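You operate a simulated robot arm through the tools that you are given. There is no shell and no other tool. Be economical: measure what you need, move in short steps, check, and stop when the job is done.

You run a simulated two-armed robot. Do the job below in one go: nothing can be reset, and whatever is moved stays where it is left.

## Task
Fetch the green block and set it on the flat yellow pad. Put the clear cup with the blue band in the basin of the steel sink. Push the drawer of the steel table with the heat block shut. Open the drawer of the small case, put the white bearing block from the top of the small drawer case on the small white board, then shut the drawer. Shut the drawer of the grey edged table. Press the five key two times. Take the small green brush and put it on the lower shelf of the tool board. The order is free. Set down upright: clear cup with the blue band, white bearing block.

It is judged by the outcome, as a careful person would: the job done as asked, and still so three seconds after it is handed in. It fails if anything else is knocked over, pushed out of place, dropped, spilled or broken.

## Robot
Two 7-joint arms with two-finger grippers on one trunk, on a base that drives. Base frame: it is fixed to the floor where the robot stands at the start and does not move with it; the origin is under the middle of the robot, x ahead of it, y to its left, z up. Lengths are in m, angles in rad, forces in N, time in s.
The left shoulder is at the start at [0.06, 0.179, 0.555], the right one opposite. With the tool pointing down near the work surface each hand reaches from about 0.1 to 0.62 m from the robot's upright axis, wherever it stands, measured 20 degrees to its own side. Places, roughly: basin of the steel sink [-0.8, 1.4, 0.8]; clear cup with the blue band (7x7x9 cm) [0.1, -1.4, 0.8]; drawer of the grey edged table [0.3, -4.5, 0.8]; drawer of the small case [0.3, -2.3, 0.8]; drawer of the steel table with the heat block [0, -1.9, 0.7]; five key [0.6, -4.8, 1.1]; flat yellow pad (11x10x2 cm) [0.5, -0.9, 0.9]; green block (10x6x6 cm) [0.5, 0.1, 0.2]; lower shelf of the tool board (17x93 cm) [0.82, -3.34, 0.92]; small green brush (10x4x4 cm) [-1.1, -3.9, 0.8]; small white board (17x12x2 cm) [-1.8, -2.8, 0.8]; white bearing block (9x3x5 cm) [0.2, -2.3, 0.9]. Payload 1.96 kg a hand.
The TCP of each hand is the grasp point between the finger pads, 0.02 m short of the fingertips. In the tool frame z runs along the fingers and y along their closing line. Largest opening 0.072 m; the body of the gripper starts 0.038 m behind the TCP.
Orientation is that of the tool frame in the base frame, as [roll, pitch, yaw] about the fixed x, y, z axes, in that order (R = Rz(yaw) Ry(pitch) Rx(roll)). With the fingers straight down and closing along the base's y, the tool's x points along the base's -x, its y along +y and its z along -z.

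## Interface
- The arms move only by the tool send_rows. It takes "left_commands", "right_commands" or both (then of equal length, played together; a hand with none holds still); each is text: rows parted by semicolons, each of 7 numbers parted by spaces: the turn, a rotation vector about the base's x, y, z in rad, then the shift along the base's x, y, z in m, then the gripper command, from -1 (shut) to 1 (fully open), values between in proportion. In form: ax ay az tx ty tz gripper; .... A call has 1 to 12 rows; each row shifts and turns the commanded pose from where the row before left it. Each row takes 0.2 s and may step no farther than 0.05 m and 0.15 rad from the row before; otherwise, or with a gripper value out of range, the whole call is refused. A pose out of reach is approached as far as the arm can. The call stops where the force on the tool passes 40 N (or 10 N more than at its start, if that is more) or the arm is blocked; 0.2 s more then pass. Each finger travels about 0.153 m/s and halts on what it meets, pressing with about 38 N; the grip force reading is that of the motor and also rises with nothing between the fingers. The clock runs only during rows and for 0.2 s after the last one: add rows that do not move to give the fingers time. It gives the time, the measured TCP pose, the force on the tool (base axes), the opening and the grip force at its end, in the units of the frame above (readings bear some noise), with the torque about the TCP (base axes, N m) and any sound that the robot's microphone picked up.
- Cameras (640 x 400 px; columns grow to the right, rows downward): "scene" is now at [0.0051, 0.0065, 1.0912]; the picture's right is [0.12, -0.99, 0.00], its down [-0.85, -0.10, -0.51] and it looks along [0.51, 0.06, -0.86] (base axes); focal length 262 px, centre (320, 200). "left" rides on the left gripper at [0.071, -0.019, -0.082] in its tool frame; the picture's right is [0.26, 0.97, 0.00], its down [-0.67, 0.18, -0.72] and it looks along [-0.69, 0.19, 0.70] (tool axes); focal length 280 px, centre (320, 200). "right" rides on the right gripper at [0.071, 0.019, -0.082] in its tool frame; the picture's right is [-0.26, 0.96, 0.00], its down [-0.67, -0.18, -0.72] and it looks along [-0.69, -0.19, 0.70] (tool axes); focal length 280 px, centre (320, 200). There is no depth. A picture from a camera that has moved, and an enlarged one, comes with that camera's place and axes in the base frame and with its lens.
- get_image(camera): a new picture of that camera. No time passes.
- move_column(by): slides the trunk up (or, below 0, down) by that many m; the arms and the scene camera ride with it, the base frame stays. It gives what a move gives, with no picture.
- steer(legs): drives the robot by 1 to 6 legs, each [ahead, left, turn to the left] in m, m and rad, along the robot's own axes; the way and the turn of a leg run together, so that a leg with both is an arc; at most 1.5 m and 3.142 rad a leg. The arms and the cameras ride along, it lands a little off, and it stops where it bumps. It gives what a move gives.
- aim_head(pan, tilt): turns the head with the scene camera to pan (to the left, within 1.501 rad either way) and tilt (down, from -0.506 to 1.204), counted from straight ahead of the robot. It gives what a move gives.
- close_up(camera, box): a new picture of the part [left, top, right, bottom] of that camera's present view, enlarged. No time passes.
- finish_job(): hands the job in; it is judged then, once.

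Go step by step. Nothing tells you exact positions but the pictures and the camera data: compare them with the known pose of the tool, close in by small moves and look again before you grip or let go. The budget is 196 turns and 172 pictures, counting those below and the enlarged ones. Unless the task says otherwise, let go and move clear before handing in, and close with one line.

The tools are called as a command line: name --argument value ..., lists and objects as JSON in quotes. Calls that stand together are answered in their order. send_rows: Moves the arms, as the interface text tells. Its arguments: {"type":"object","properties":{"left_commands":{"type":"string"},"right_commands":{"type":"string"}},"required":[]} The other tools are called the same way: move_column (by) slides the trunk up or down; steer (legs) drives the base; aim_head (pan, tilt) turns the head that bears the scene camera; get_image (camera) takes a picture; close_up (camera, box) takes an enlarged picture of a part of a camera's view; finish_job () hands the job in.

At the start:

```text
t: 0.0
left_tool_pos: [0.3272, 0.2333, 0.4411]
left_tcp_rot: [-3.141, -0.001, 3.141]
left_wrist_force: [-0.3, 0.0, -0.1]
left_wrist_torque: [-0.02, 0.0, -0.01]
left_grip_width: 0.072
left_grip_force: 0.1
right_tool_pos: [0.3385, -0.0233, 0.4582]
right_tcp_rot: [-3.14, 0.001, 3.141]
right_wrist_force: [-0.7, -0.7, -0.9]
right_wrist_torque: [-0.01, -0.02, 0.03]
right_grip_width: 0.072
right_grip_force: 0.1
trunk travel left (down, up): [-0.2, 0.79]
robot x, y, heading: [-0.0042, -0.0025, 0.002]
head pan, tilt: [0.117, 1.035]
```

scene: 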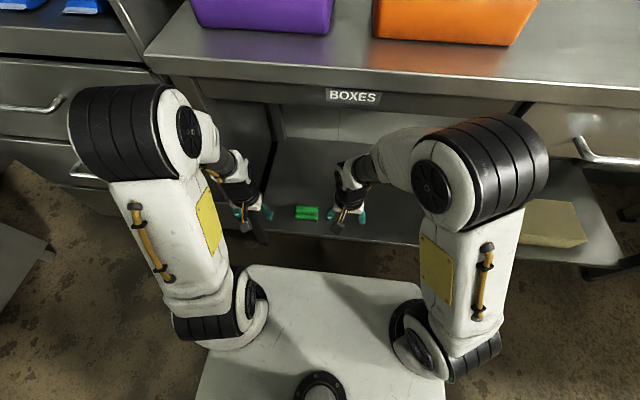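
right: 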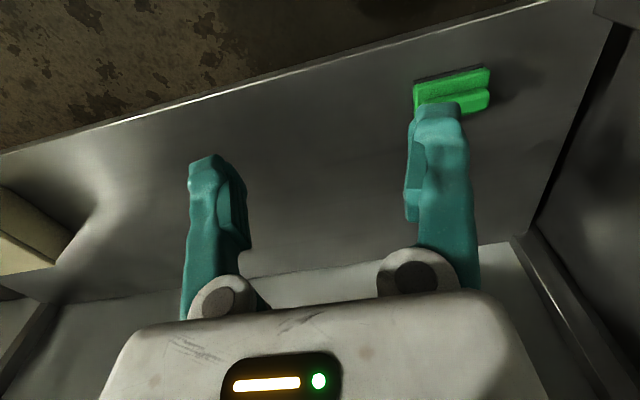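
left: 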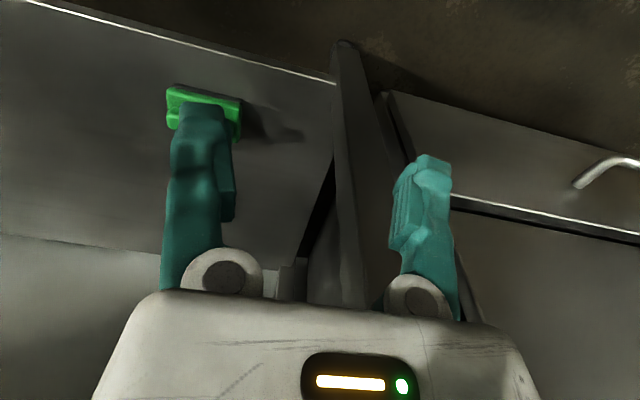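

The green block lies on the low shelf at about [0.47, 0.117, 0.18], with its long side roughly along y. I'll look closer before reaching for it.

close_up --camera "right" --box '[380, 40, 540, 140]'

close_up --camera "scene" --box '[220, 60, 420, 260]'

```text
4.00 times, centred on (460, 90) of right
camera zoom: at [0.2674, -0.0034, 0.5382], right [0.26, 0.96, 0.0], down [0.67, -0.18, 0.72], along [0.69, -0.19, -0.7], focal length 1122 px, centre (-240, 640)
```

zoom: 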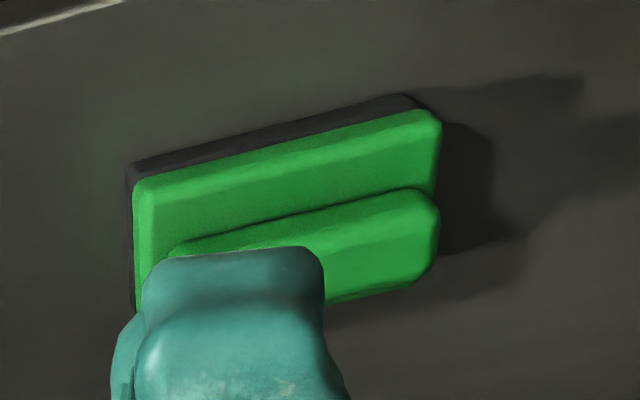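

```text
2.00 times, centred on (320, 160) of scene
camera zoom: at [0.0051, 0.0065, 1.0912], right [0.12, -0.99, 0.0], down [-0.85, -0.1, -0.51], along [0.51, 0.06, -0.86], focal length 524 px, centre (320, 280)
```

zoom: 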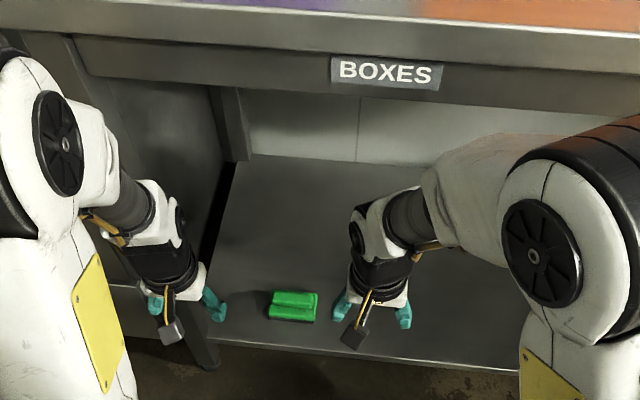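

The block is an eraser-like shape with a ridge, resting flat. I'll lower the trunk, then turn the left hand 90° over it while the right hand moves aside.

move_column --by -0.1

send_rows --left_commands "0 0 0.143 0.01 0 0 1; 0 0 0.143 0.01 0 0 1; 0 0 0.143 0.01 -0.01 0 1; 0 0 0.143 0.01 -0.01 0 1; 0 0 0.143 0.01 -0.01 0 1; 0 0 0.143 0.01 -0.01 0 1; 0 0 0.143 0.01 -0.01 0 1; 0 0 0.143 0.02 -0.02 0 1; 0 0 0.143 0.02 -0.02 0 1; 0 0 0.143 0.01 -0.01 0 1; 0 0 0.143 0.01 -0.01 0 1; 0 0 0 0 0 0 1" --right_commands "0 0 0 -0.01 -0.03 0 1; 0 0 0 -0.01 -0.03 0 1; 0 0 0 -0.01 -0.03 0 1; 0 0 0 -0.01 -0.03 0 1; 0 0 0 -0.01 -0.03 0 1; 0 0 0 0 0 0 1; 0 0 0 0 0 0 1; 0 0 0 0 0 0 1; 0 0 0 0 0 0 1; 0 0 0 0 0 0 1; 0 0 0 0 0 0 1; 0 0 0 0 0 0 1"

get_image --camera "left"

get_image --camera "scene"

```text
t: 1.3
left_tool_pos: [0.3258, 0.2339, 0.3408]
left_tcp_rot: [-3.14, -0.001, 3.14]
left_wrist_force: [-0.6, 0.3, -0.4]
left_wrist_torque: [0.0, 0.0, 0.02]
left_grip_width: 0.0717
left_grip_force: 0.0
right_tool_pos: [0.3405, -0.0235, 0.3587]
right_tcp_rot: [3.141, 0.0, 3.141]
right_wrist_force: [-0.4, -0.1, -0.3]
right_wrist_torque: [-0.03, -0.01, 0.01]
right_grip_width: 0.0722
right_grip_force: 0.1
trunk travel left (down, up): [-0.1, 0.89]
robot x, y, heading: [-0.0025, -0.0007, 0.008]
head pan, tilt: [0.117, 1.035]
```

```text
t: 3.9
left_tool_pos: [0.4562, 0.124, 0.3418]
left_tcp_rot: [3.141, 0.0, -1.567]
left_wrist_force: [0.1, -0.3, 1.2]
left_wrist_torque: [0.02, 0.0, 0.03]
left_grip_width: 0.0719
left_grip_force: 0.0
right_tool_pos: [0.2961, -0.1746, 0.3564]
right_tcp_rot: [3.141, -0.002, -3.141]
right_wrist_force: [-0.4, -0.6, -0.4]
right_wrist_torque: [-0.01, -0.04, -0.03]
right_grip_width: 0.072
right_grip_force: 0.0
right hand out of reach, approached as far as the arm can: row 5
trunk travel left (down, up): [-0.1, 0.89]
robot x, y, heading: [0.0026, 0.0003, 0.001]
head pan, tilt: [0.117, 1.035]
```

```text
166 pictures are left
camera left: at [0.477, 0.0528, 0.4223], right [-0.96, -0.27, 0.0], down [-0.18, 0.67, 0.72], along [-0.19, 0.69, -0.7], focal length 280 px, centre (320, 200)
```

left: 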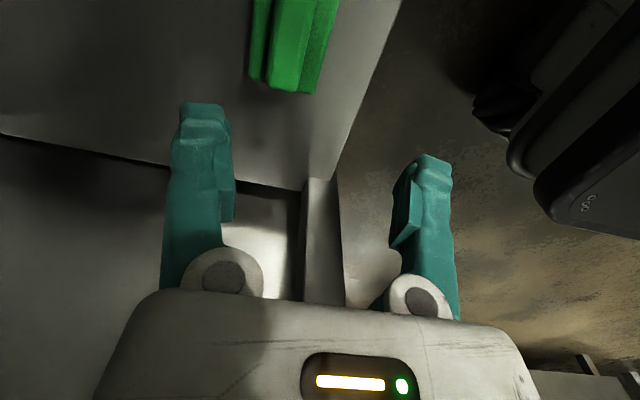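

```text
165 pictures are left
camera scene: at [0.0051, 0.0064, 0.9912], right [0.12, -0.99, 0.0], down [-0.85, -0.1, -0.51], along [0.51, 0.06, -0.86], focal length 262 px, centre (320, 200)
```

scene: 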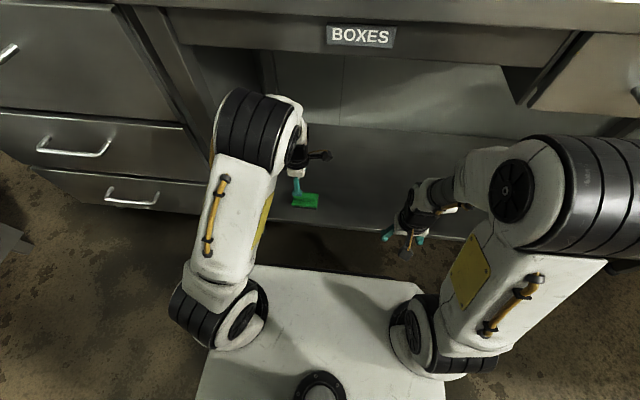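

The block spans about x 0.451–0.508 with its far end at y≈0.16 and its top near z 0.2. I'll centre the hand at x 0.479, y 0.112, come partway down and look.

send_rows --left_commands "0 0 0 0.012 -0.005 0 1; 0 0 0 0.011 -0.005 0 1; 0 0 0 0 0 -0.03 1; 0 0 0 0 0 -0.03 1; 0 0 0 0 0 -0.02 1; 0 0 0 0 0 0 1"

get_image --camera "left"

close_up --camera "scene" --box '[250, 130, 370, 230]'

get_image --camera "right"

```text
t: 5.3
left_tool_pos: [0.4777, 0.113, 0.2625]
left_tcp_rot: [3.141, 0.0, -1.571]
left_wrist_force: [0.5, -0.2, 0.0]
left_wrist_torque: [0.0, 0.04, -0.03]
left_grip_width: 0.0722
left_grip_force: 0.0
right_tool_pos: [0.2968, -0.1747, 0.3561]
right_tcp_rot: [-3.142, -0.003, -3.141]
right_wrist_force: [0.1, -0.5, 0.9]
right_wrist_torque: [0.05, -0.03, 0.03]
right_grip_width: 0.0721
right_grip_force: 0.1
trunk travel left (down, up): [-0.1, 0.89]
robot x, y, heading: [-0.0005, 0.0018, -0.003]
head pan, tilt: [0.117, 1.035]
```

```text
164 pictures are left
camera left: at [0.4999, 0.041, 0.3437], right [-0.96, -0.26, 0.0], down [-0.18, 0.67, 0.72], along [-0.19, 0.69, -0.7], focal length 280 px, centre (320, 200)
```

left: 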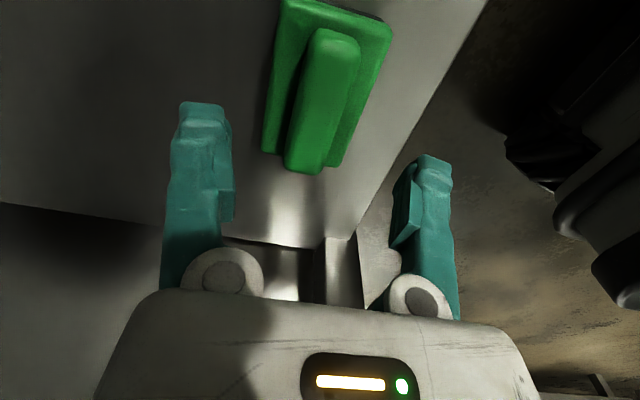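

```text
4.00 times, centred on (310, 180) of scene
camera zoom: at [0.0052, 0.0064, 0.9912], right [0.12, -0.99, 0.0], down [-0.85, -0.1, -0.51], along [0.51, 0.06, -0.86], focal length 1049 px, centre (360, 280)
```

zoom: 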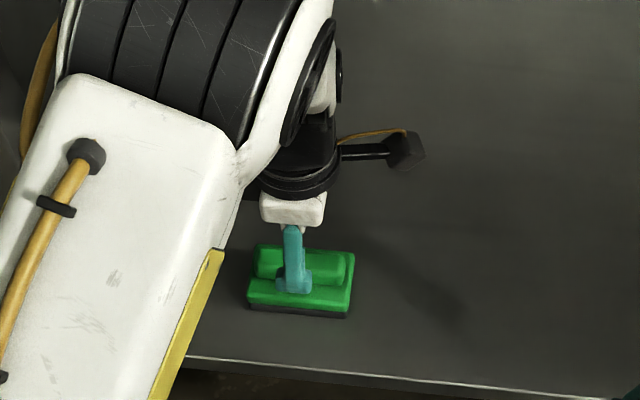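

```text
162 pictures are left
camera right: at [0.2253, -0.154, 0.4366], right [0.26, 0.96, 0.0], down [0.68, -0.18, 0.71], along [0.69, -0.19, -0.7], focal length 280 px, centre (320, 200)
```

right: 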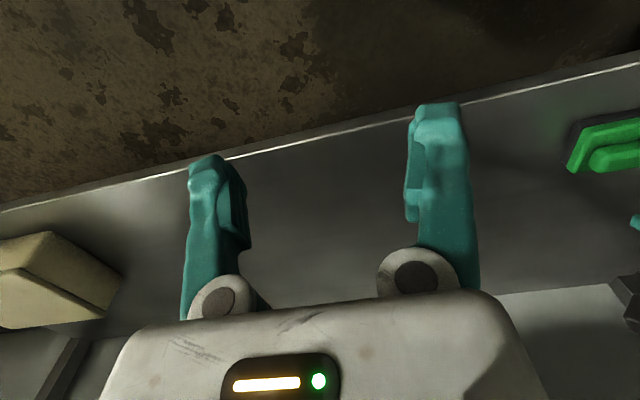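

The hand is centred over the block, within about 2 mm in x. I'll go down to straddle the body and close.

send_rows --left_commands "0 0 0 0.001 0.004 -0.03 1; 0 0 0 0 0 -0.025 1; 0 0 0 0 0 -0.015 1; 0 0 0 0 0 -0.008 1; 0 0 0 0 0 0 1"

get_image --camera "left"

close_up --camera "scene" --box '[250, 130, 370, 230]'

```text
t: 6.5
left_tool_pos: [0.4804, 0.1169, 0.1839]
left_tcp_rot: [-3.141, 0.0, -1.57]
left_wrist_force: [-0.6, 0.3, 0.4]
left_wrist_torque: [0.0, 0.01, 0.04]
left_grip_width: 0.072
left_grip_force: 0.0
right_tool_pos: [0.2969, -0.174, 0.3551]
right_tcp_rot: [-3.141, -0.001, 3.141]
right_wrist_force: [0.0, 0.6, -0.9]
right_wrist_torque: [0.0, -0.03, 0.04]
right_grip_width: 0.072
right_grip_force: 0.1
trunk travel left (down, up): [-0.1, 0.89]
robot x, y, heading: [-0.0035, -0.0015, 0.003]
head pan, tilt: [0.117, 1.035]
```

```text
161 pictures are left
camera left: at [0.5018, 0.0463, 0.2656], right [-0.96, -0.26, 0.0], down [-0.18, 0.67, 0.72], along [-0.19, 0.69, -0.7], focal length 280 px, centre (320, 200)
```

left: 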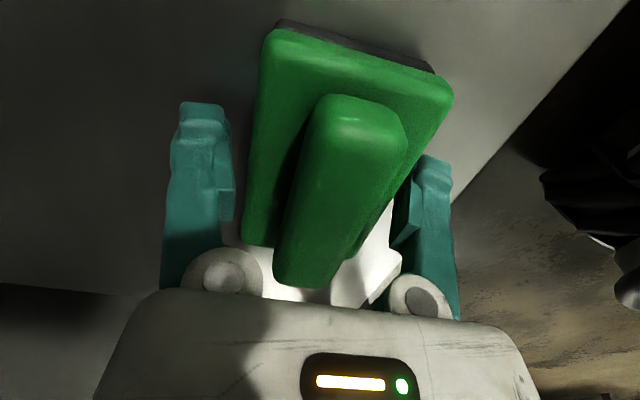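

```text
4.00 times, centred on (310, 180) of scene
camera zoom: at [0.0052, 0.0064, 0.9912], right [0.12, -0.99, 0.0], down [-0.85, -0.1, -0.51], along [0.51, 0.06, -0.86], focal length 1049 px, centre (360, 280)
```

zoom: 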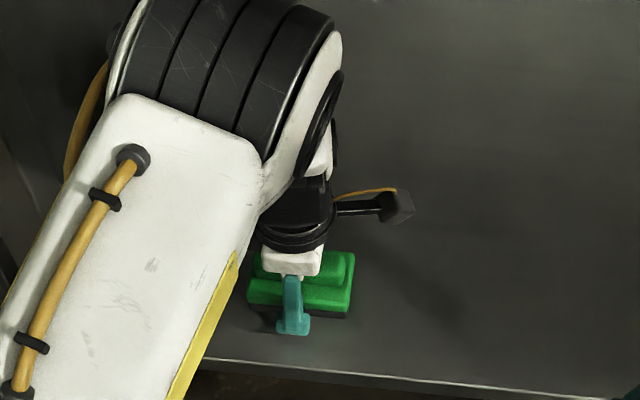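

The fingers straddle the body, so I'll dip 8 mm more and close.

send_rows --left_commands "0 0 0 -0.001 0 -0.008 1; 0 0 0 0 0 0 1; 0 0 0 0 0 0 0; 0 0 0 0 0 0 -1; 0 0 0 0 0 0 -1; 0 0 0 0 0 0 -1"

close_up --camera "scene" --box '[250, 130, 370, 230]'

```text
t: 7.9
left_tool_pos: [0.4788, 0.1175, 0.1785]
left_tcp_rot: [-3.14, 0.001, -1.57]
left_wrist_force: [-15.5, 1.3, 35.5]
left_wrist_torque: [-0.01, 1.05, 0.09]
left_grip_width: 0.0643
left_grip_force: 37.8
right_tool_pos: [0.2955, -0.1747, 0.3586]
right_tcp_rot: [-3.141, 0.003, 3.141]
right_wrist_force: [-0.2, 0.3, -0.2]
right_wrist_torque: [0.0, -0.01, 0.01]
right_grip_width: 0.0722
right_grip_force: 0.0
trunk travel left (down, up): [-0.1, 0.89]
robot x, y, heading: [0.0016, -0.0031, 0.003]
head pan, tilt: [0.117, 1.035]
```

```text
4.00 times, centred on (310, 180) of scene
camera zoom: at [0.0024, 0.0058, 0.9915], right [0.12, -0.99, 0.0], down [-0.85, -0.1, -0.51], along [0.51, 0.06, -0.86], focal length 1049 px, centre (360, 280)
```

zoom: 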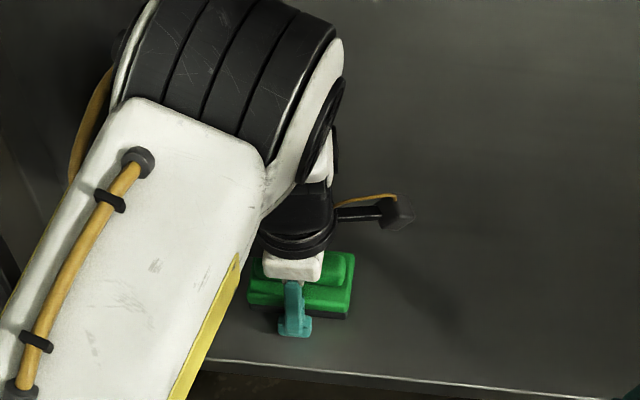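

The block is gripped at 6.4 cm wide, with the hand pressing slightly down. I'll lift in small steps.

send_rows --left_commands "0 0 0 0 0 0.008 -1; 0 0 0 0 0 0.03 -1; 0 0 0 0 0 0.04 -1; 0 0 0 0 0 0.04 -1; 0 0 0 0 0 0 -1"

get_image --camera "left"

get_image --camera "scene"

```text
t: 9.1
left_tool_pos: [0.4793, 0.1175, 0.2935]
left_tcp_rot: [-3.142, 0.0, -1.568]
left_wrist_force: [0.0, -0.6, 0.7]
left_wrist_torque: [0.01, 0.01, -0.01]
left_grip_width: 0.0
left_grip_force: 29.9
right_tool_pos: [0.296, -0.1751, 0.3573]
right_tcp_rot: [3.141, 0.0, -3.14]
right_wrist_force: [0.3, 0.2, 0.6]
right_wrist_torque: [0.0, 0.02, 0.0]
right_grip_width: 0.0721
right_grip_force: 0.1
trunk travel left (down, up): [-0.1, 0.89]
robot x, y, heading: [0.0003, 0.0009, -0.0]
head pan, tilt: [0.117, 1.035]
```

```text
158 pictures are left
camera left: at [0.4997, 0.0462, 0.3754], right [-0.96, -0.26, 0.0], down [-0.18, 0.67, 0.72], along [-0.19, 0.69, -0.7], focal length 280 px, centre (320, 200)
```

left: 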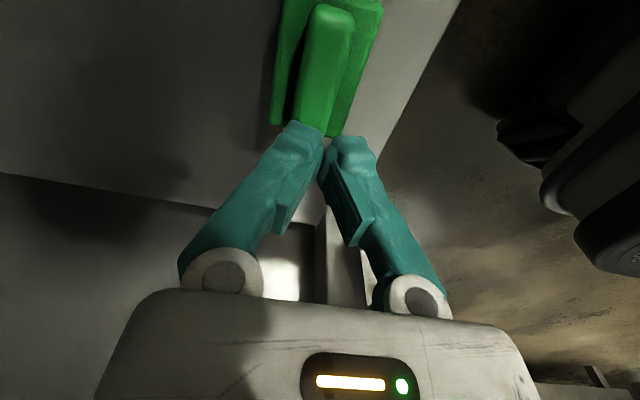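

```text
157 pictures are left
camera scene: at [0.0051, 0.0064, 0.9912], right [0.12, -0.99, 0.0], down [-0.85, -0.1, -0.51], along [0.51, 0.06, -0.86], focal length 262 px, centre (320, 200)
```

scene: 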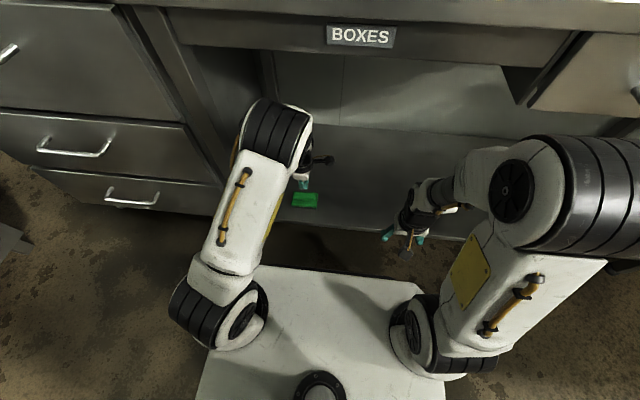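

The grip slipped off, probably from closing on the rounded upper edge. I'll look closer at the block's shape and current pose.

send_rows --left_commands "0 0 0 0 0.0 0.03 1; 0 0 0 0 -0.04 0 1; 0 0 0 0 -0.04 0 1; 0 0 0 0 0 0 1"

close_up --camera "left" --box '[220, 0, 420, 150]'

close_up --camera "right" --box '[540, 90, 640, 190]'

```text
t: 10.1
left_tool_pos: [0.4795, 0.0352, 0.3236]
left_tcp_rot: [-3.142, -0.001, -1.57]
left_wrist_force: [-0.4, -0.5, -0.7]
left_wrist_torque: [0.02, -0.03, 0.01]
left_grip_width: 0.072
left_grip_force: 0.0
right_tool_pos: [0.2971, -0.1741, 0.3565]
right_tcp_rot: [-3.14, -0.001, -3.141]
right_wrist_force: [1.1, 0.5, 0.4]
right_wrist_torque: [-0.02, -0.05, 0.01]
right_grip_width: 0.072
right_grip_force: 0.0
trunk travel left (down, up): [-0.1, 0.89]
robot x, y, heading: [-0.0, 0.0013, -0.001]
head pan, tilt: [0.117, 1.035]
```

```text
2.67 times, centred on (320, 75) of left
camera zoom: at [0.5003, -0.0359, 0.4058], right [-0.96, -0.26, 0.0], down [-0.18, 0.67, 0.72], along [-0.19, 0.69, -0.7], focal length 748 px, centre (320, 533)
```

zoom: 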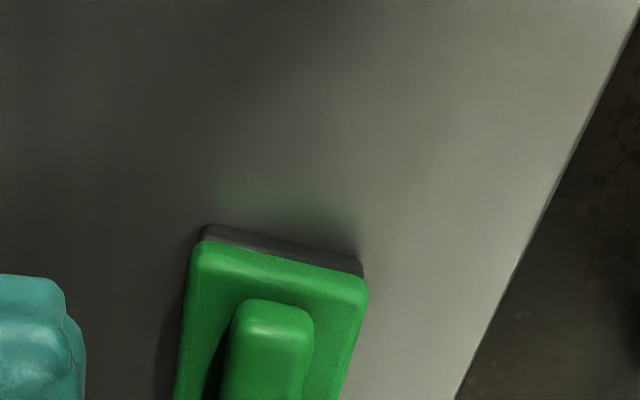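

```text
4.00 times, centred on (590, 140) of right
camera zoom: at [0.2253, -0.154, 0.4366], right [0.26, 0.97, 0.0], down [0.68, -0.18, 0.71], along [0.69, -0.19, -0.7], focal length 1122 px, centre (-760, 440)
```

zoom: 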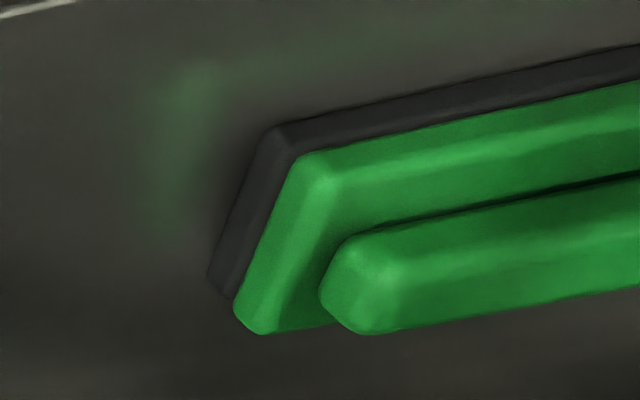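

Felt, body and ridge stack from z≈0.155 to about 0.21. I'll grip the narrow ridge instead, from above at x 0.482.

send_rows --left_commands "0 0 0 0.002 0.042 0 1; 0 0 0 0 0.04 0 1; 0 0 0 0 0 -0.04 0.6; 0 0 0 0 0 -0.04 0.6; 0 0 0 0 0 -0.036 0.6; 0 0 0 0 0 0 0.6"

get_image --camera "left"

close_up --camera "scene" --box '[250, 130, 370, 230]'

```text
t: 11.5
left_tool_pos: [0.4813, 0.1187, 0.2069]
left_tcp_rot: [-3.141, 0.0, -1.57]
left_wrist_force: [0.4, 0.5, 1.5]
left_wrist_torque: [0.04, 0.06, 0.0]
left_grip_width: 0.0572
left_grip_force: 0.0
right_tool_pos: [0.2977, -0.1754, 0.3568]
right_tcp_rot: [-3.141, -0.004, 3.141]
right_wrist_force: [-0.5, -0.4, -0.7]
right_wrist_torque: [0.0, -0.01, 0.02]
right_grip_width: 0.072
right_grip_force: 0.0
trunk travel left (down, up): [-0.1, 0.89]
robot x, y, heading: [0.0044, 0.0015, 0.0]
head pan, tilt: [0.117, 1.035]
```

```text
154 pictures are left
camera left: at [0.5026, 0.0474, 0.2885], right [-0.96, -0.26, 0.0], down [-0.18, 0.67, 0.72], along [-0.19, 0.69, -0.7], focal length 280 px, centre (320, 200)
```

left: 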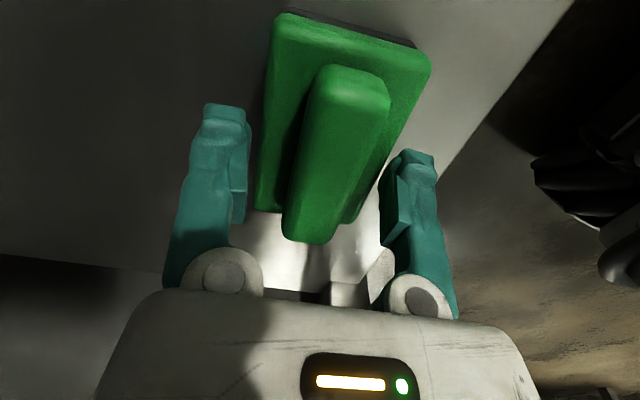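

```text
4.00 times, centred on (310, 180) of scene
camera zoom: at [0.005, 0.0064, 0.9913], right [0.12, -0.99, 0.0], down [-0.85, -0.1, -0.51], along [0.51, 0.06, -0.86], focal length 1049 px, centre (360, 280)
```

zoom: 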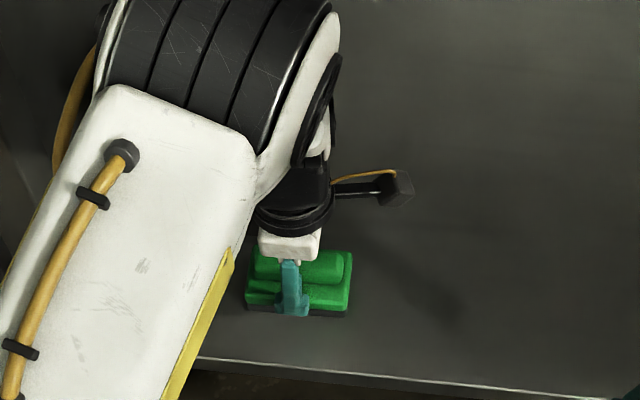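

The ridge sits between the fingers, so I'll close on it and lift a little.

send_rows --left_commands "0 0 0 0 0 0 0; 0 0 0 0 0 0 -1; 0 0 0 0 0 0 -1; 0 0 0 0 0 0 -1"

send_rows --left_commands "0 0 0 0 0 0.02 -1; 0 0 0 0 0 0.03 -1; 0 0 0 0 0 0 -1"

get_image --camera "left"

```text
t: 12.5
left_tool_pos: [0.4826, 0.1181, 0.2095]
left_tcp_rot: [-3.135, 0.001, -1.569]
left_wrist_force: [9.1, -0.5, 30.4]
left_wrist_torque: [-0.04, -0.1, 0.14]
left_grip_width: 0.0251
left_grip_force: 38.4
right_tool_pos: [0.2958, -0.174, 0.357]
right_tcp_rot: [-3.141, 0.003, 3.141]
right_wrist_force: [-1.0, 0.0, -0.5]
right_wrist_torque: [-0.04, 0.0, -0.04]
right_grip_width: 0.0721
right_grip_force: 0.0
trunk travel left (down, up): [-0.1, 0.89]
robot x, y, heading: [0.0009, -0.0021, -0.001]
head pan, tilt: [0.117, 1.035]
```

```text
t: 13.3
left_tool_pos: [0.4813, 0.1174, 0.256]
left_tcp_rot: [3.14, -0.002, -1.57]
left_wrist_force: [0.4, 0.4, -0.6]
left_wrist_torque: [-0.01, 0.02, 0.0]
left_grip_width: 0.0248
left_grip_force: 38.1
right_tool_pos: [0.2951, -0.1747, 0.3562]
right_tcp_rot: [3.14, -0.002, 3.14]
right_wrist_force: [-1.3, 0.0, 0.3]
right_wrist_torque: [0.0, 0.0, -0.04]
right_grip_width: 0.072
right_grip_force: 0.0
trunk travel left (down, up): [-0.1, 0.89]
robot x, y, heading: [0.0023, 0.0007, 0.002]
head pan, tilt: [0.117, 1.035]
```

```text
152 pictures are left
camera left: at [0.502, 0.0459, 0.338], right [-0.96, -0.26, 0.0], down [-0.18, 0.67, 0.72], along [-0.19, 0.69, -0.7], focal length 280 px, centre (320, 200)
```

left: 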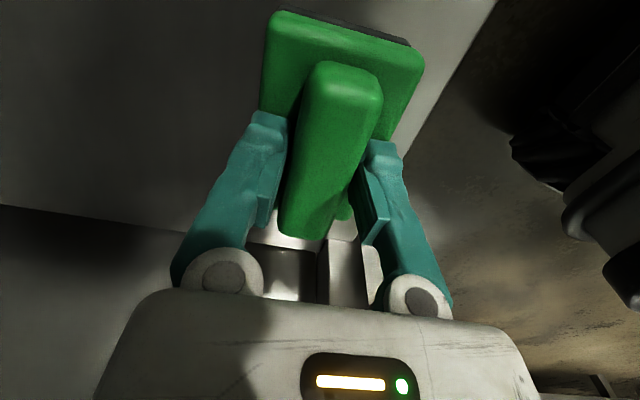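

The block is held by its ridge (2.5 cm). I'll draw it out from under the table, back the robot off, and look around.

send_rows --left_commands "0 0 0 -0.04 0.01 0.02 -1; 0 0 0 -0.04 0.01 0.01 -1; 0 0 0 -0.04 0.02 0 -1; 0 0 0 -0.03 0.02 0 -1; 0 0 0 0 0 0 -1"

steer --legs '[[-0.4, 0, 0]]'

move_column --by 0.6

aim_head --pan -0.6 --tilt 0.6

get_image --camera "scene"

```text
t: 14.5
left_tool_pos: [0.3299, 0.1802, 0.2871]
left_tcp_rot: [-3.14, 0.001, -1.569]
left_wrist_force: [0.3, -0.2, -0.7]
left_wrist_torque: [0.0, 0.0, -0.01]
left_grip_width: 0.0247
left_grip_force: 37.6
right_tool_pos: [0.2952, -0.1743, 0.3563]
right_tcp_rot: [3.141, -0.003, 3.141]
right_wrist_force: [-0.3, -0.7, 0.0]
right_wrist_torque: [0.01, 0.05, 0.0]
right_grip_width: 0.0722
right_grip_force: 0.1
trunk travel left (down, up): [-0.1, 0.89]
robot x, y, heading: [-0.0018, 0.0021, -0.001]
head pan, tilt: [0.117, 1.035]
```

```text
t: 17.0
left_tool_pos: [-0.0667, 0.1812, 0.2875]
left_tcp_rot: [3.141, 0.0, -1.567]
left_wrist_force: [-0.3, -1.1, -1.0]
left_wrist_torque: [0.0, 0.01, 0.02]
left_grip_width: 0.0246
left_grip_force: 37.6
right_tool_pos: [-0.1005, -0.1743, 0.3558]
right_tcp_rot: [3.14, -0.002, -3.14]
right_wrist_force: [0.3, -0.1, 0.1]
right_wrist_torque: [0.01, 0.0, 0.01]
right_grip_width: 0.0719
right_grip_force: 0.1
trunk travel left (down, up): [-0.1, 0.89]
robot x, y, heading: [-0.3992, -0.0003, 0.004]
head pan, tilt: [0.117, 1.035]
```

```text
refused: 0.6 is not a number from -0.4 to 0.4
```

```text
t: 18.1
left_tool_pos: [-0.0665, 0.1805, 0.2878]
left_tcp_rot: [3.141, 0.0, -1.567]
left_wrist_force: [0.5, 0.2, -0.8]
left_wrist_torque: [0.0, 0.01, -0.01]
left_grip_width: 0.0245
left_grip_force: 38.2
right_tool_pos: [-0.1006, -0.1746, 0.357]
right_tcp_rot: [3.142, -0.001, -3.14]
right_wrist_force: [0.3, -0.3, 0.3]
right_wrist_torque: [0.01, 0.01, -0.03]
right_grip_width: 0.0719
right_grip_force: 0.1
trunk travel left (down, up): [-0.1, 0.89]
robot x, y, heading: [-0.4022, -0.0026, 0.003]
head pan, tilt: [-0.6, 0.6]
```

```text
151 pictures are left
camera scene: at [-0.3865, -0.0517, 1.0257], right [-0.56, -0.83, 0.0], down [-0.47, 0.32, -0.82], along [0.68, -0.46, -0.57], focal length 262 px, centre (320, 200)
```

scene: 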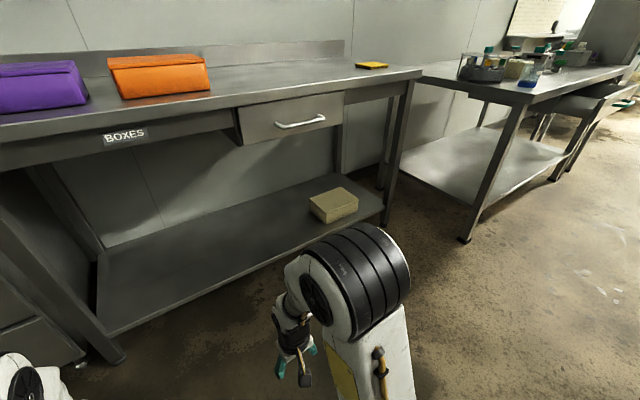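

The yellow pad is at the right end of this table, around (0.47, -0.88), and the next table starts at y≈-1.3. I'll raise the trunk, then drive sideways.

move_column --by 0.4

move_column --by 0.34

steer --legs '[[0, -0.93, 0]]'

aim_head --pan 0.0 --tilt 0.75

get_image --camera "scene"

```text
t: 21.9
left_tool_pos: [-0.0673, 0.1803, 0.6872]
left_tcp_rot: [3.141, -0.002, -1.567]
left_wrist_force: [-0.3, 0.4, -1.2]
left_wrist_torque: [0.0, 0.01, 0.03]
left_grip_width: 0.025
left_grip_force: 37.8
right_tool_pos: [-0.101, -0.175, 0.7552]
right_tcp_rot: [3.141, -0.002, -3.141]
right_wrist_force: [-0.3, 0.1, -0.3]
right_wrist_torque: [0.01, 0.0, -0.02]
right_grip_width: 0.072
right_grip_force: 0.0
trunk travel left (down, up): [-0.5, 0.49]
robot x, y, heading: [-0.3977, 0.0018, 0.009]
head pan, tilt: [-0.6, 0.6]
```

```text
t: 25.2
left_tool_pos: [-0.066, 0.1802, 1.027]
left_tcp_rot: [-3.142, -0.001, -1.567]
left_wrist_force: [0.2, 0.0, -0.4]
left_wrist_torque: [0.0, 0.02, -0.02]
left_grip_width: 0.0251
left_grip_force: 37.7
right_tool_pos: [-0.1001, -0.1741, 1.097]
right_tcp_rot: [-3.142, -0.002, -3.139]
right_wrist_force: [0.7, 0.1, 0.0]
right_wrist_torque: [-0.01, 0.02, -0.01]
right_grip_width: 0.072
right_grip_force: 0.1
trunk travel left (down, up): [-0.84, 0.15]
robot x, y, heading: [-0.3976, -0.0017, 0.003]
head pan, tilt: [-0.6, 0.6]
```

```text
t: 30.1
left_tool_pos: [-0.072, -0.746, 1.0281]
left_tcp_rot: [-3.141, 0.0, -1.586]
left_wrist_force: [-0.8, 0.2, -0.9]
left_wrist_torque: [-0.01, 0.0, -0.01]
left_grip_width: 0.0248
left_grip_force: 38.7
right_tool_pos: [-0.1121, -1.0995, 1.0965]
right_tcp_rot: [3.141, -0.002, 3.126]
right_wrist_force: [-0.6, 0.0, 0.1]
right_wrist_torque: [0.0, 0.04, 0.02]
right_grip_width: 0.0721
right_grip_force: 0.0
trunk travel left (down, up): [-0.84, 0.15]
robot x, y, heading: [-0.4078, -0.9249, -0.02]
head pan, tilt: [-0.6, 0.6]
```

```text
t: 31.1
left_tool_pos: [-0.0693, -0.7477, 1.0272]
left_tcp_rot: [-3.141, 0.0, -1.586]
left_wrist_force: [0.2, 0.2, -1.0]
left_wrist_torque: [0.0, 0.01, 0.01]
left_grip_width: 0.0248
left_grip_force: 37.4
right_tool_pos: [-0.1113, -1.1019, 1.0966]
right_tcp_rot: [3.141, -0.002, 3.124]
right_wrist_force: [-0.6, 0.5, 0.0]
right_wrist_torque: [-0.01, 0.06, -0.01]
right_grip_width: 0.0721
right_grip_force: 0.1
trunk travel left (down, up): [-0.84, 0.15]
robot x, y, heading: [-0.4009, -0.9221, -0.015]
head pan, tilt: [0.0, 0.75]
```

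```text
150 pictures are left
camera scene: at [-0.3834, -0.9236, 1.7528], right [-0.02, -1.0, 0.0], down [-0.68, 0.01, -0.73], along [0.73, -0.01, -0.68], focal length 262 px, centre (320, 200)
```

scene: 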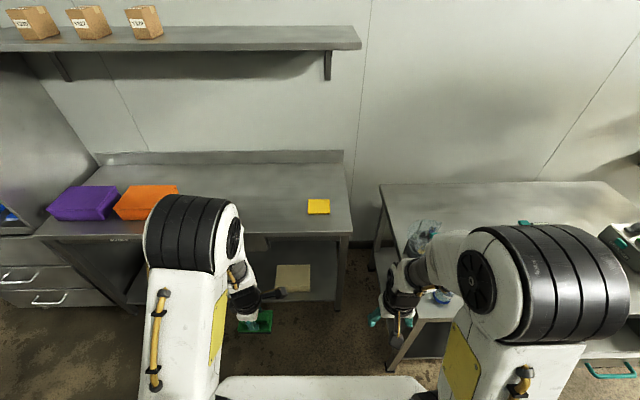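

The pad is near (0.52, -0.93, 0.87). I'll drive ahead so it is within reach of the left hand; the right hand will pass through the gap between the tables.

steer --legs '[[0.43, -0.02, 0.015]]'

get_image --camera "scene"

get_image --camera "left"

```text
t: 33.8
left_tool_pos: [0.3648, -0.7673, 1.0262]
left_tcp_rot: [-3.141, 0.001, -1.571]
left_wrist_force: [0.0, -0.6, -1.2]
left_wrist_torque: [-0.02, -0.02, 0.01]
left_grip_width: 0.0248
left_grip_force: 38.8
right_tool_pos: [0.3288, -1.123, 1.097]
right_tcp_rot: [-3.141, 0.0, 3.137]
right_wrist_force: [0.5, -0.4, 0.0]
right_wrist_torque: [0.02, -0.01, -0.01]
right_grip_width: 0.072
right_grip_force: 0.1
trunk travel left (down, up): [-0.84, 0.15]
robot x, y, heading: [0.0307, -0.9469, -0.004]
head pan, tilt: [0.0, 0.75]
```

```text
149 pictures are left
camera scene: at [0.0534, -0.9481, 1.7528], right [0.0, -1.0, 0.0], down [-0.68, 0.0, -0.73], along [0.73, 0.0, -0.68], focal length 262 px, centre (320, 200)
```

scene: 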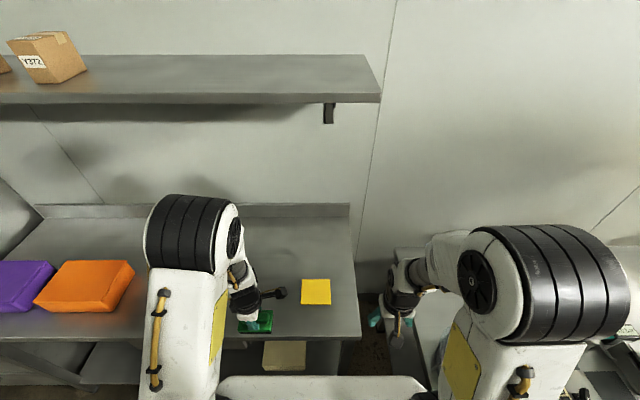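

```text
148 pictures are left
camera left: at [0.3852, -0.8388, 1.1089], right [-0.97, -0.26, 0.0], down [-0.18, 0.67, 0.72], along [-0.19, 0.69, -0.7], focal length 280 px, centre (320, 200)
```

left: 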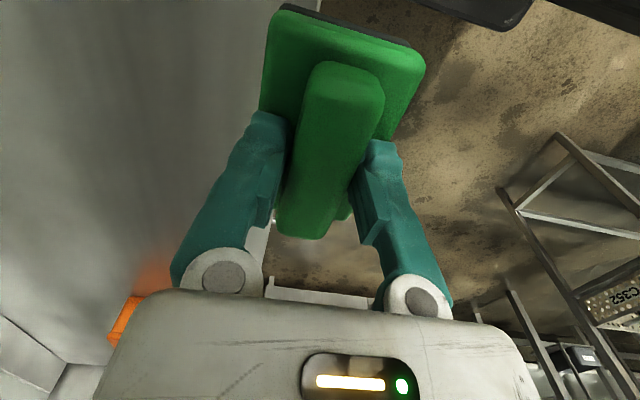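

The pad is centred near (0.511, -0.934) with its top at z≈0.88. I'll bring the block over it.

send_rows --left_commands "0 0 0 0.03 -0.03 0 -1; 0 0 0 0.03 -0.03 0 -1; 0 0 0 0.03 -0.03 0 -1; 0 0 0 0.03 -0.04 0 -1; 0 0 0 0.026 -0.037 0 -1; 0 0 0 0 0 -0.03 -1; 0 0 0 0 0 0 -1"

get_image --camera "left"

close_up --camera "scene" --box '[240, 220, 400, 340]'

get_image --camera "right"

```text
t: 35.4
left_tool_pos: [0.5091, -0.9338, 0.997]
left_tcp_rot: [3.141, 0.0, -1.572]
left_wrist_force: [-0.3, 0.8, -0.8]
left_wrist_torque: [-0.01, 0.01, 0.04]
left_grip_width: 0.0248
left_grip_force: 37.7
right_tool_pos: [0.3288, -1.1231, 1.0954]
right_tcp_rot: [3.14, -0.003, 3.138]
right_wrist_force: [0.5, -0.1, 0.0]
right_wrist_torque: [-0.01, 0.04, 0.01]
right_grip_width: 0.0722
right_grip_force: 0.0
trunk travel left (down, up): [-0.84, 0.15]
robot x, y, heading: [0.0328, -0.9458, -0.003]
head pan, tilt: [0.0, 0.75]
```

```text
147 pictures are left
camera left: at [0.5298, -1.0049, 1.0786], right [-0.97, -0.26, 0.0], down [-0.18, 0.67, 0.72], along [-0.19, 0.69, -0.7], focal length 280 px, centre (320, 200)
```

left: 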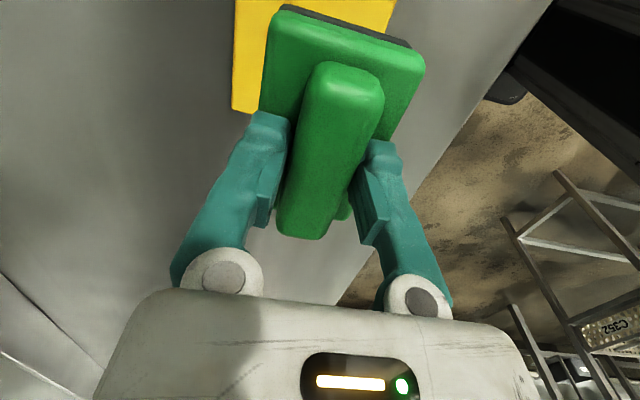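

```text
3.33 times, centred on (320, 280) of scene
camera zoom: at [0.054, -0.9486, 1.7528], right [0.0, -1.0, 0.0], down [-0.68, 0.0, -0.73], along [0.73, 0.0, -0.68], focal length 874 px, centre (320, -67)
```

zoom: 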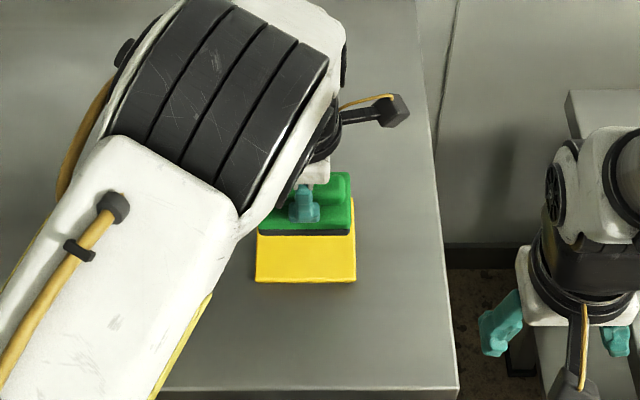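

```text
145 pictures are left
camera right: at [0.2576, -1.1019, 1.1766], right [0.27, 0.96, 0.0], down [0.67, -0.19, 0.71], along [0.69, -0.19, -0.7], focal length 280 px, centre (320, 200)
```

right: 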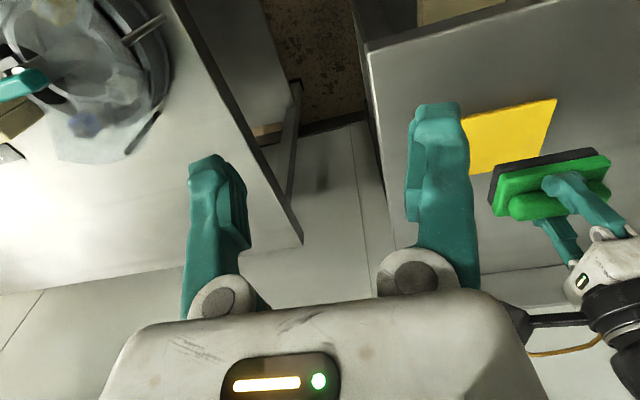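

The pad centre looks like (0.521, -0.934). I'll shift 12 mm ahead and lower slowly until it touches.

send_rows --left_commands "0 0 0 0.012 0 0 -1; 0 0 0 0 0 -0.03 -1; 0 0 0 0 0 -0.015 -1; 0 0 0 0 0 0 -1"

close_up --camera "right" --box '[440, 60, 640, 260]'

```text
t: 36.4
left_tool_pos: [0.5234, -0.9355, 0.952]
left_tcp_rot: [3.141, -0.002, -1.573]
left_wrist_force: [0.1, 0.3, -1.2]
left_wrist_torque: [0.0, 0.0, 0.03]
left_grip_width: 0.0251
left_grip_force: 37.5
right_tool_pos: [0.3292, -1.1224, 1.0963]
right_tcp_rot: [-3.141, -0.003, 3.139]
right_wrist_force: [0.0, -0.3, -0.1]
right_wrist_torque: [0.0, 0.04, 0.01]
right_grip_width: 0.0719
right_grip_force: 0.0
trunk travel left (down, up): [-0.84, 0.15]
robot x, y, heading: [0.0365, -0.9499, -0.006]
head pan, tilt: [0.0, 0.75]
```

```text
2.00 times, centred on (540, 160) of right
camera zoom: at [0.2579, -1.1016, 1.1766], right [0.27, 0.96, 0.0], down [0.67, -0.19, 0.71], along [0.69, -0.19, -0.7], focal length 561 px, centre (-120, 280)
```

zoom: 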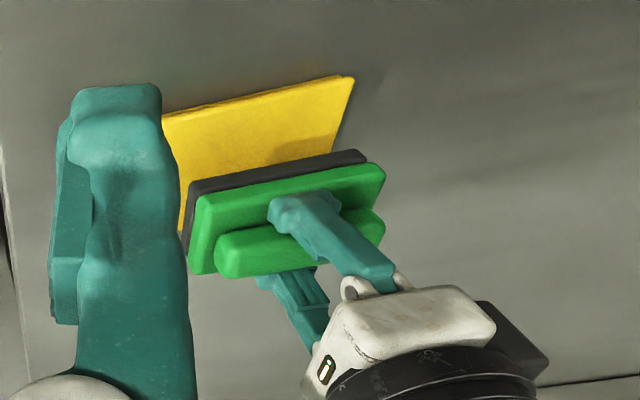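

It's aligned, so I'll lower gently until contact.

send_rows --left_commands "0 0 0 -0.002 0 -0.008 -1; 0 0 0 0 0 -0.006 -1; 0 0 0 0 0 -0.005 -1; 0 0 0 0 0 0 -1"

close_up --camera "right" --box '[440, 60, 640, 260]'

```text
t: 37.4
left_tool_pos: [0.5223, -0.935, 0.9332]
left_tcp_rot: [-3.141, 0.001, -1.574]
left_wrist_force: [-0.3, 0.6, -1.6]
left_wrist_torque: [0.0, -0.02, 0.02]
left_grip_width: 0.0248
left_grip_force: 37.6
right_tool_pos: [0.3294, -1.1223, 1.0978]
right_tcp_rot: [3.141, -0.002, 3.139]
right_wrist_force: [-1.0, 0.9, 0.5]
right_wrist_torque: [-0.02, 0.01, 0.0]
right_grip_width: 0.072
right_grip_force: 0.1
trunk travel left (down, up): [-0.84, 0.15]
robot x, y, heading: [0.0349, -0.9469, -0.003]
head pan, tilt: [0.0, 0.75]
```

```text
2.00 times, centred on (540, 160) of right
camera zoom: at [0.2579, -1.1017, 1.1766], right [0.27, 0.96, 0.0], down [0.67, -0.19, 0.71], along [0.69, -0.19, -0.7], focal length 561 px, centre (-120, 280)
```

zoom: 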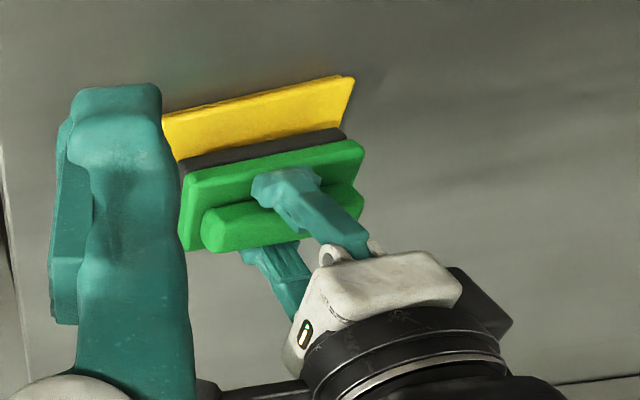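

Felt is still about 15 mm above the pad, so I'll continue down.

send_rows --left_commands "0 0 0 0 0 -0.006 -1; 0 0 0 0 0 -0.004 -1; 0 0 0 0 0 -0.004 -1; 0 0 0 0 0 -0.003 -1; 0 0 0 0 0 0 -1"

close_up --camera "right" --box '[440, 60, 640, 260]'

```text
t: 38.3
left_tool_pos: [0.5214, -0.9357, 0.9216]
left_tcp_rot: [-3.131, -0.002, -1.574]
left_wrist_force: [-7.9, 2.7, 26.3]
left_wrist_torque: [0.39, 0.44, 0.03]
left_grip_width: 0.025
left_grip_force: 38.5
right_tool_pos: [0.3264, -1.1225, 1.0962]
right_tcp_rot: [-3.14, 0.0, 3.138]
right_wrist_force: [0.8, -0.7, -0.2]
right_wrist_torque: [-0.01, -0.01, 0.0]
right_grip_width: 0.0719
right_grip_force: 0.0
trunk travel left (down, up): [-0.84, 0.15]
robot x, y, heading: [0.0383, -0.9469, -0.0]
head pan, tilt: [0.0, 0.75]
stopped in row 4 (left hand): the force on the tool passed its limit at 44 N (the readings are from after the stop); the commanded pose is now the measured one
```

```text
2.00 times, centred on (540, 160) of right
camera zoom: at [0.2548, -1.1015, 1.1774], right [0.27, 0.96, 0.0], down [0.67, -0.19, 0.72], along [0.69, -0.19, -0.7], focal length 561 px, centre (-120, 280)
```

zoom: 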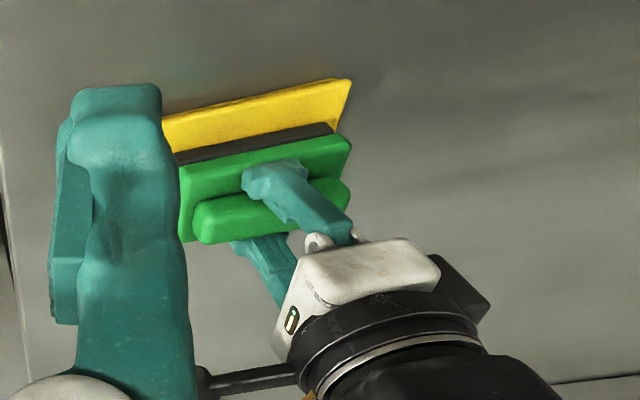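

Contact is made. I'll ease up a touch, let go and lift away.

send_rows --left_commands "0 0 0 0 0 0.003 -1; 0 0 0 0 0 0 -0.4; 0 0 0 0 0 0.002 0.2; 0 0 0 0 0 0 0.6; 0 0 0 0 0 0 0.6; 0 0 0 0 0 0.02 0.6; 0 0 0 0 0 0.04 0.6; 0 0 0 0 0 0.04 0.6; 0 0 0 -0.03 0.02 0.03 0.6; 0 0 0 0 0 0 0.6"

close_up --camera "right" --box '[440, 60, 640, 260]'

get_image --camera "scene"

```text
t: 40.5
left_tool_pos: [0.4949, -0.9138, 1.056]
left_tcp_rot: [-3.135, -0.001, -1.572]
left_wrist_force: [0.0, -0.3, -0.9]
left_wrist_torque: [0.01, 0.0, 0.01]
left_grip_width: 0.0577
left_grip_force: 0.2
right_tool_pos: [0.3296, -1.1228, 1.0948]
right_tcp_rot: [-3.141, -0.002, 3.137]
right_wrist_force: [-0.3, -0.2, -0.8]
right_wrist_torque: [-0.03, 0.03, 0.0]
right_grip_width: 0.0722
right_grip_force: 0.1
trunk travel left (down, up): [-0.84, 0.15]
robot x, y, heading: [0.0364, -0.9486, -0.004]
head pan, tilt: [0.0, 0.75]
```

```text
2.00 times, centred on (540, 160) of right
camera zoom: at [0.2585, -1.1019, 1.1764], right [0.27, 0.96, 0.0], down [0.67, -0.19, 0.71], along [0.69, -0.19, -0.7], focal length 561 px, centre (-120, 280)
```

zoom: 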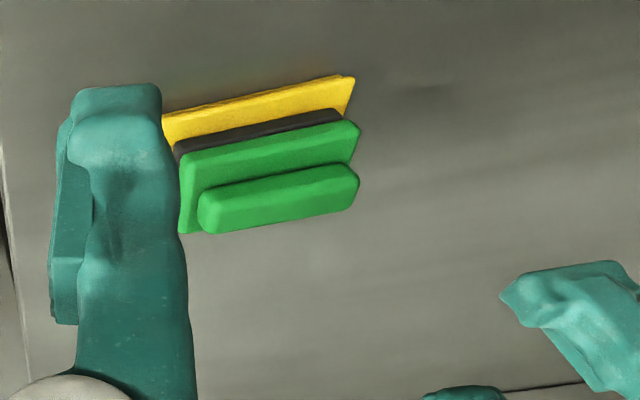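

```text
140 pictures are left
camera scene: at [0.0552, -0.9487, 1.7528], right [0.0, -1.0, 0.0], down [-0.68, 0.0, -0.73], along [0.73, 0.0, -0.68], focal length 262 px, centre (320, 200)
```

scene: 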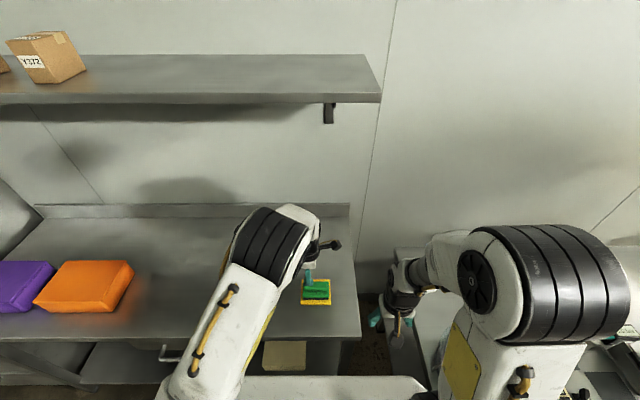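

The green block sits on the yellow pad. Next I'll retract, back off and go look at the cup near (0.1, -1.4).

send_rows --left_commands "0 0 0 -0.04 0.04 0.01 0.6; 0 0 0 -0.04 0.04 0.01 0.6; 0 0 0 -0.04 0.04 0.01 0.6; 0 0 0 0 0 0 0.6"

steer --legs '[[-0.55, 0, 0.0], [0, -0.45, 0]]'

get_image --camera "scene"

```text
refused: row 1 steps farther than a row can; nothing moved
```

```text
t: 46.0
left_tool_pos: [-0.0455, -1.3607, 1.0565]
left_tcp_rot: [-3.136, -0.002, -1.562]
left_wrist_force: [-0.1, -0.3, 0.4]
left_wrist_torque: [0.02, 0.01, -0.01]
left_grip_width: 0.058
left_grip_force: 0.1
right_tool_pos: [-0.2092, -1.569, 1.0957]
right_tcp_rot: [-3.14, -0.004, -3.137]
right_wrist_force: [-0.2, -0.4, 0.5]
right_wrist_torque: [0.01, -0.01, 0.0]
right_grip_width: 0.0719
right_grip_force: 0.1
trunk travel left (down, up): [-0.84, 0.15]
robot x, y, heading: [-0.5093, -1.4008, 0.007]
head pan, tilt: [0.0, 0.75]
```

```text
139 pictures are left
camera scene: at [-0.486, -1.3984, 1.7528], right [0.01, -1.0, 0.0], down [-0.68, 0.0, -0.73], along [0.73, 0.0, -0.68], focal length 262 px, centre (320, 200)
```

scene: 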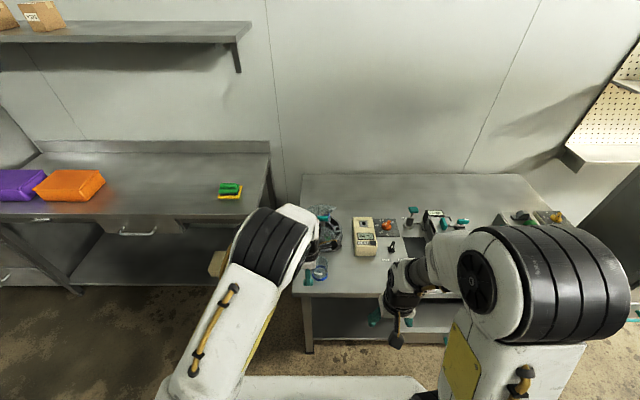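

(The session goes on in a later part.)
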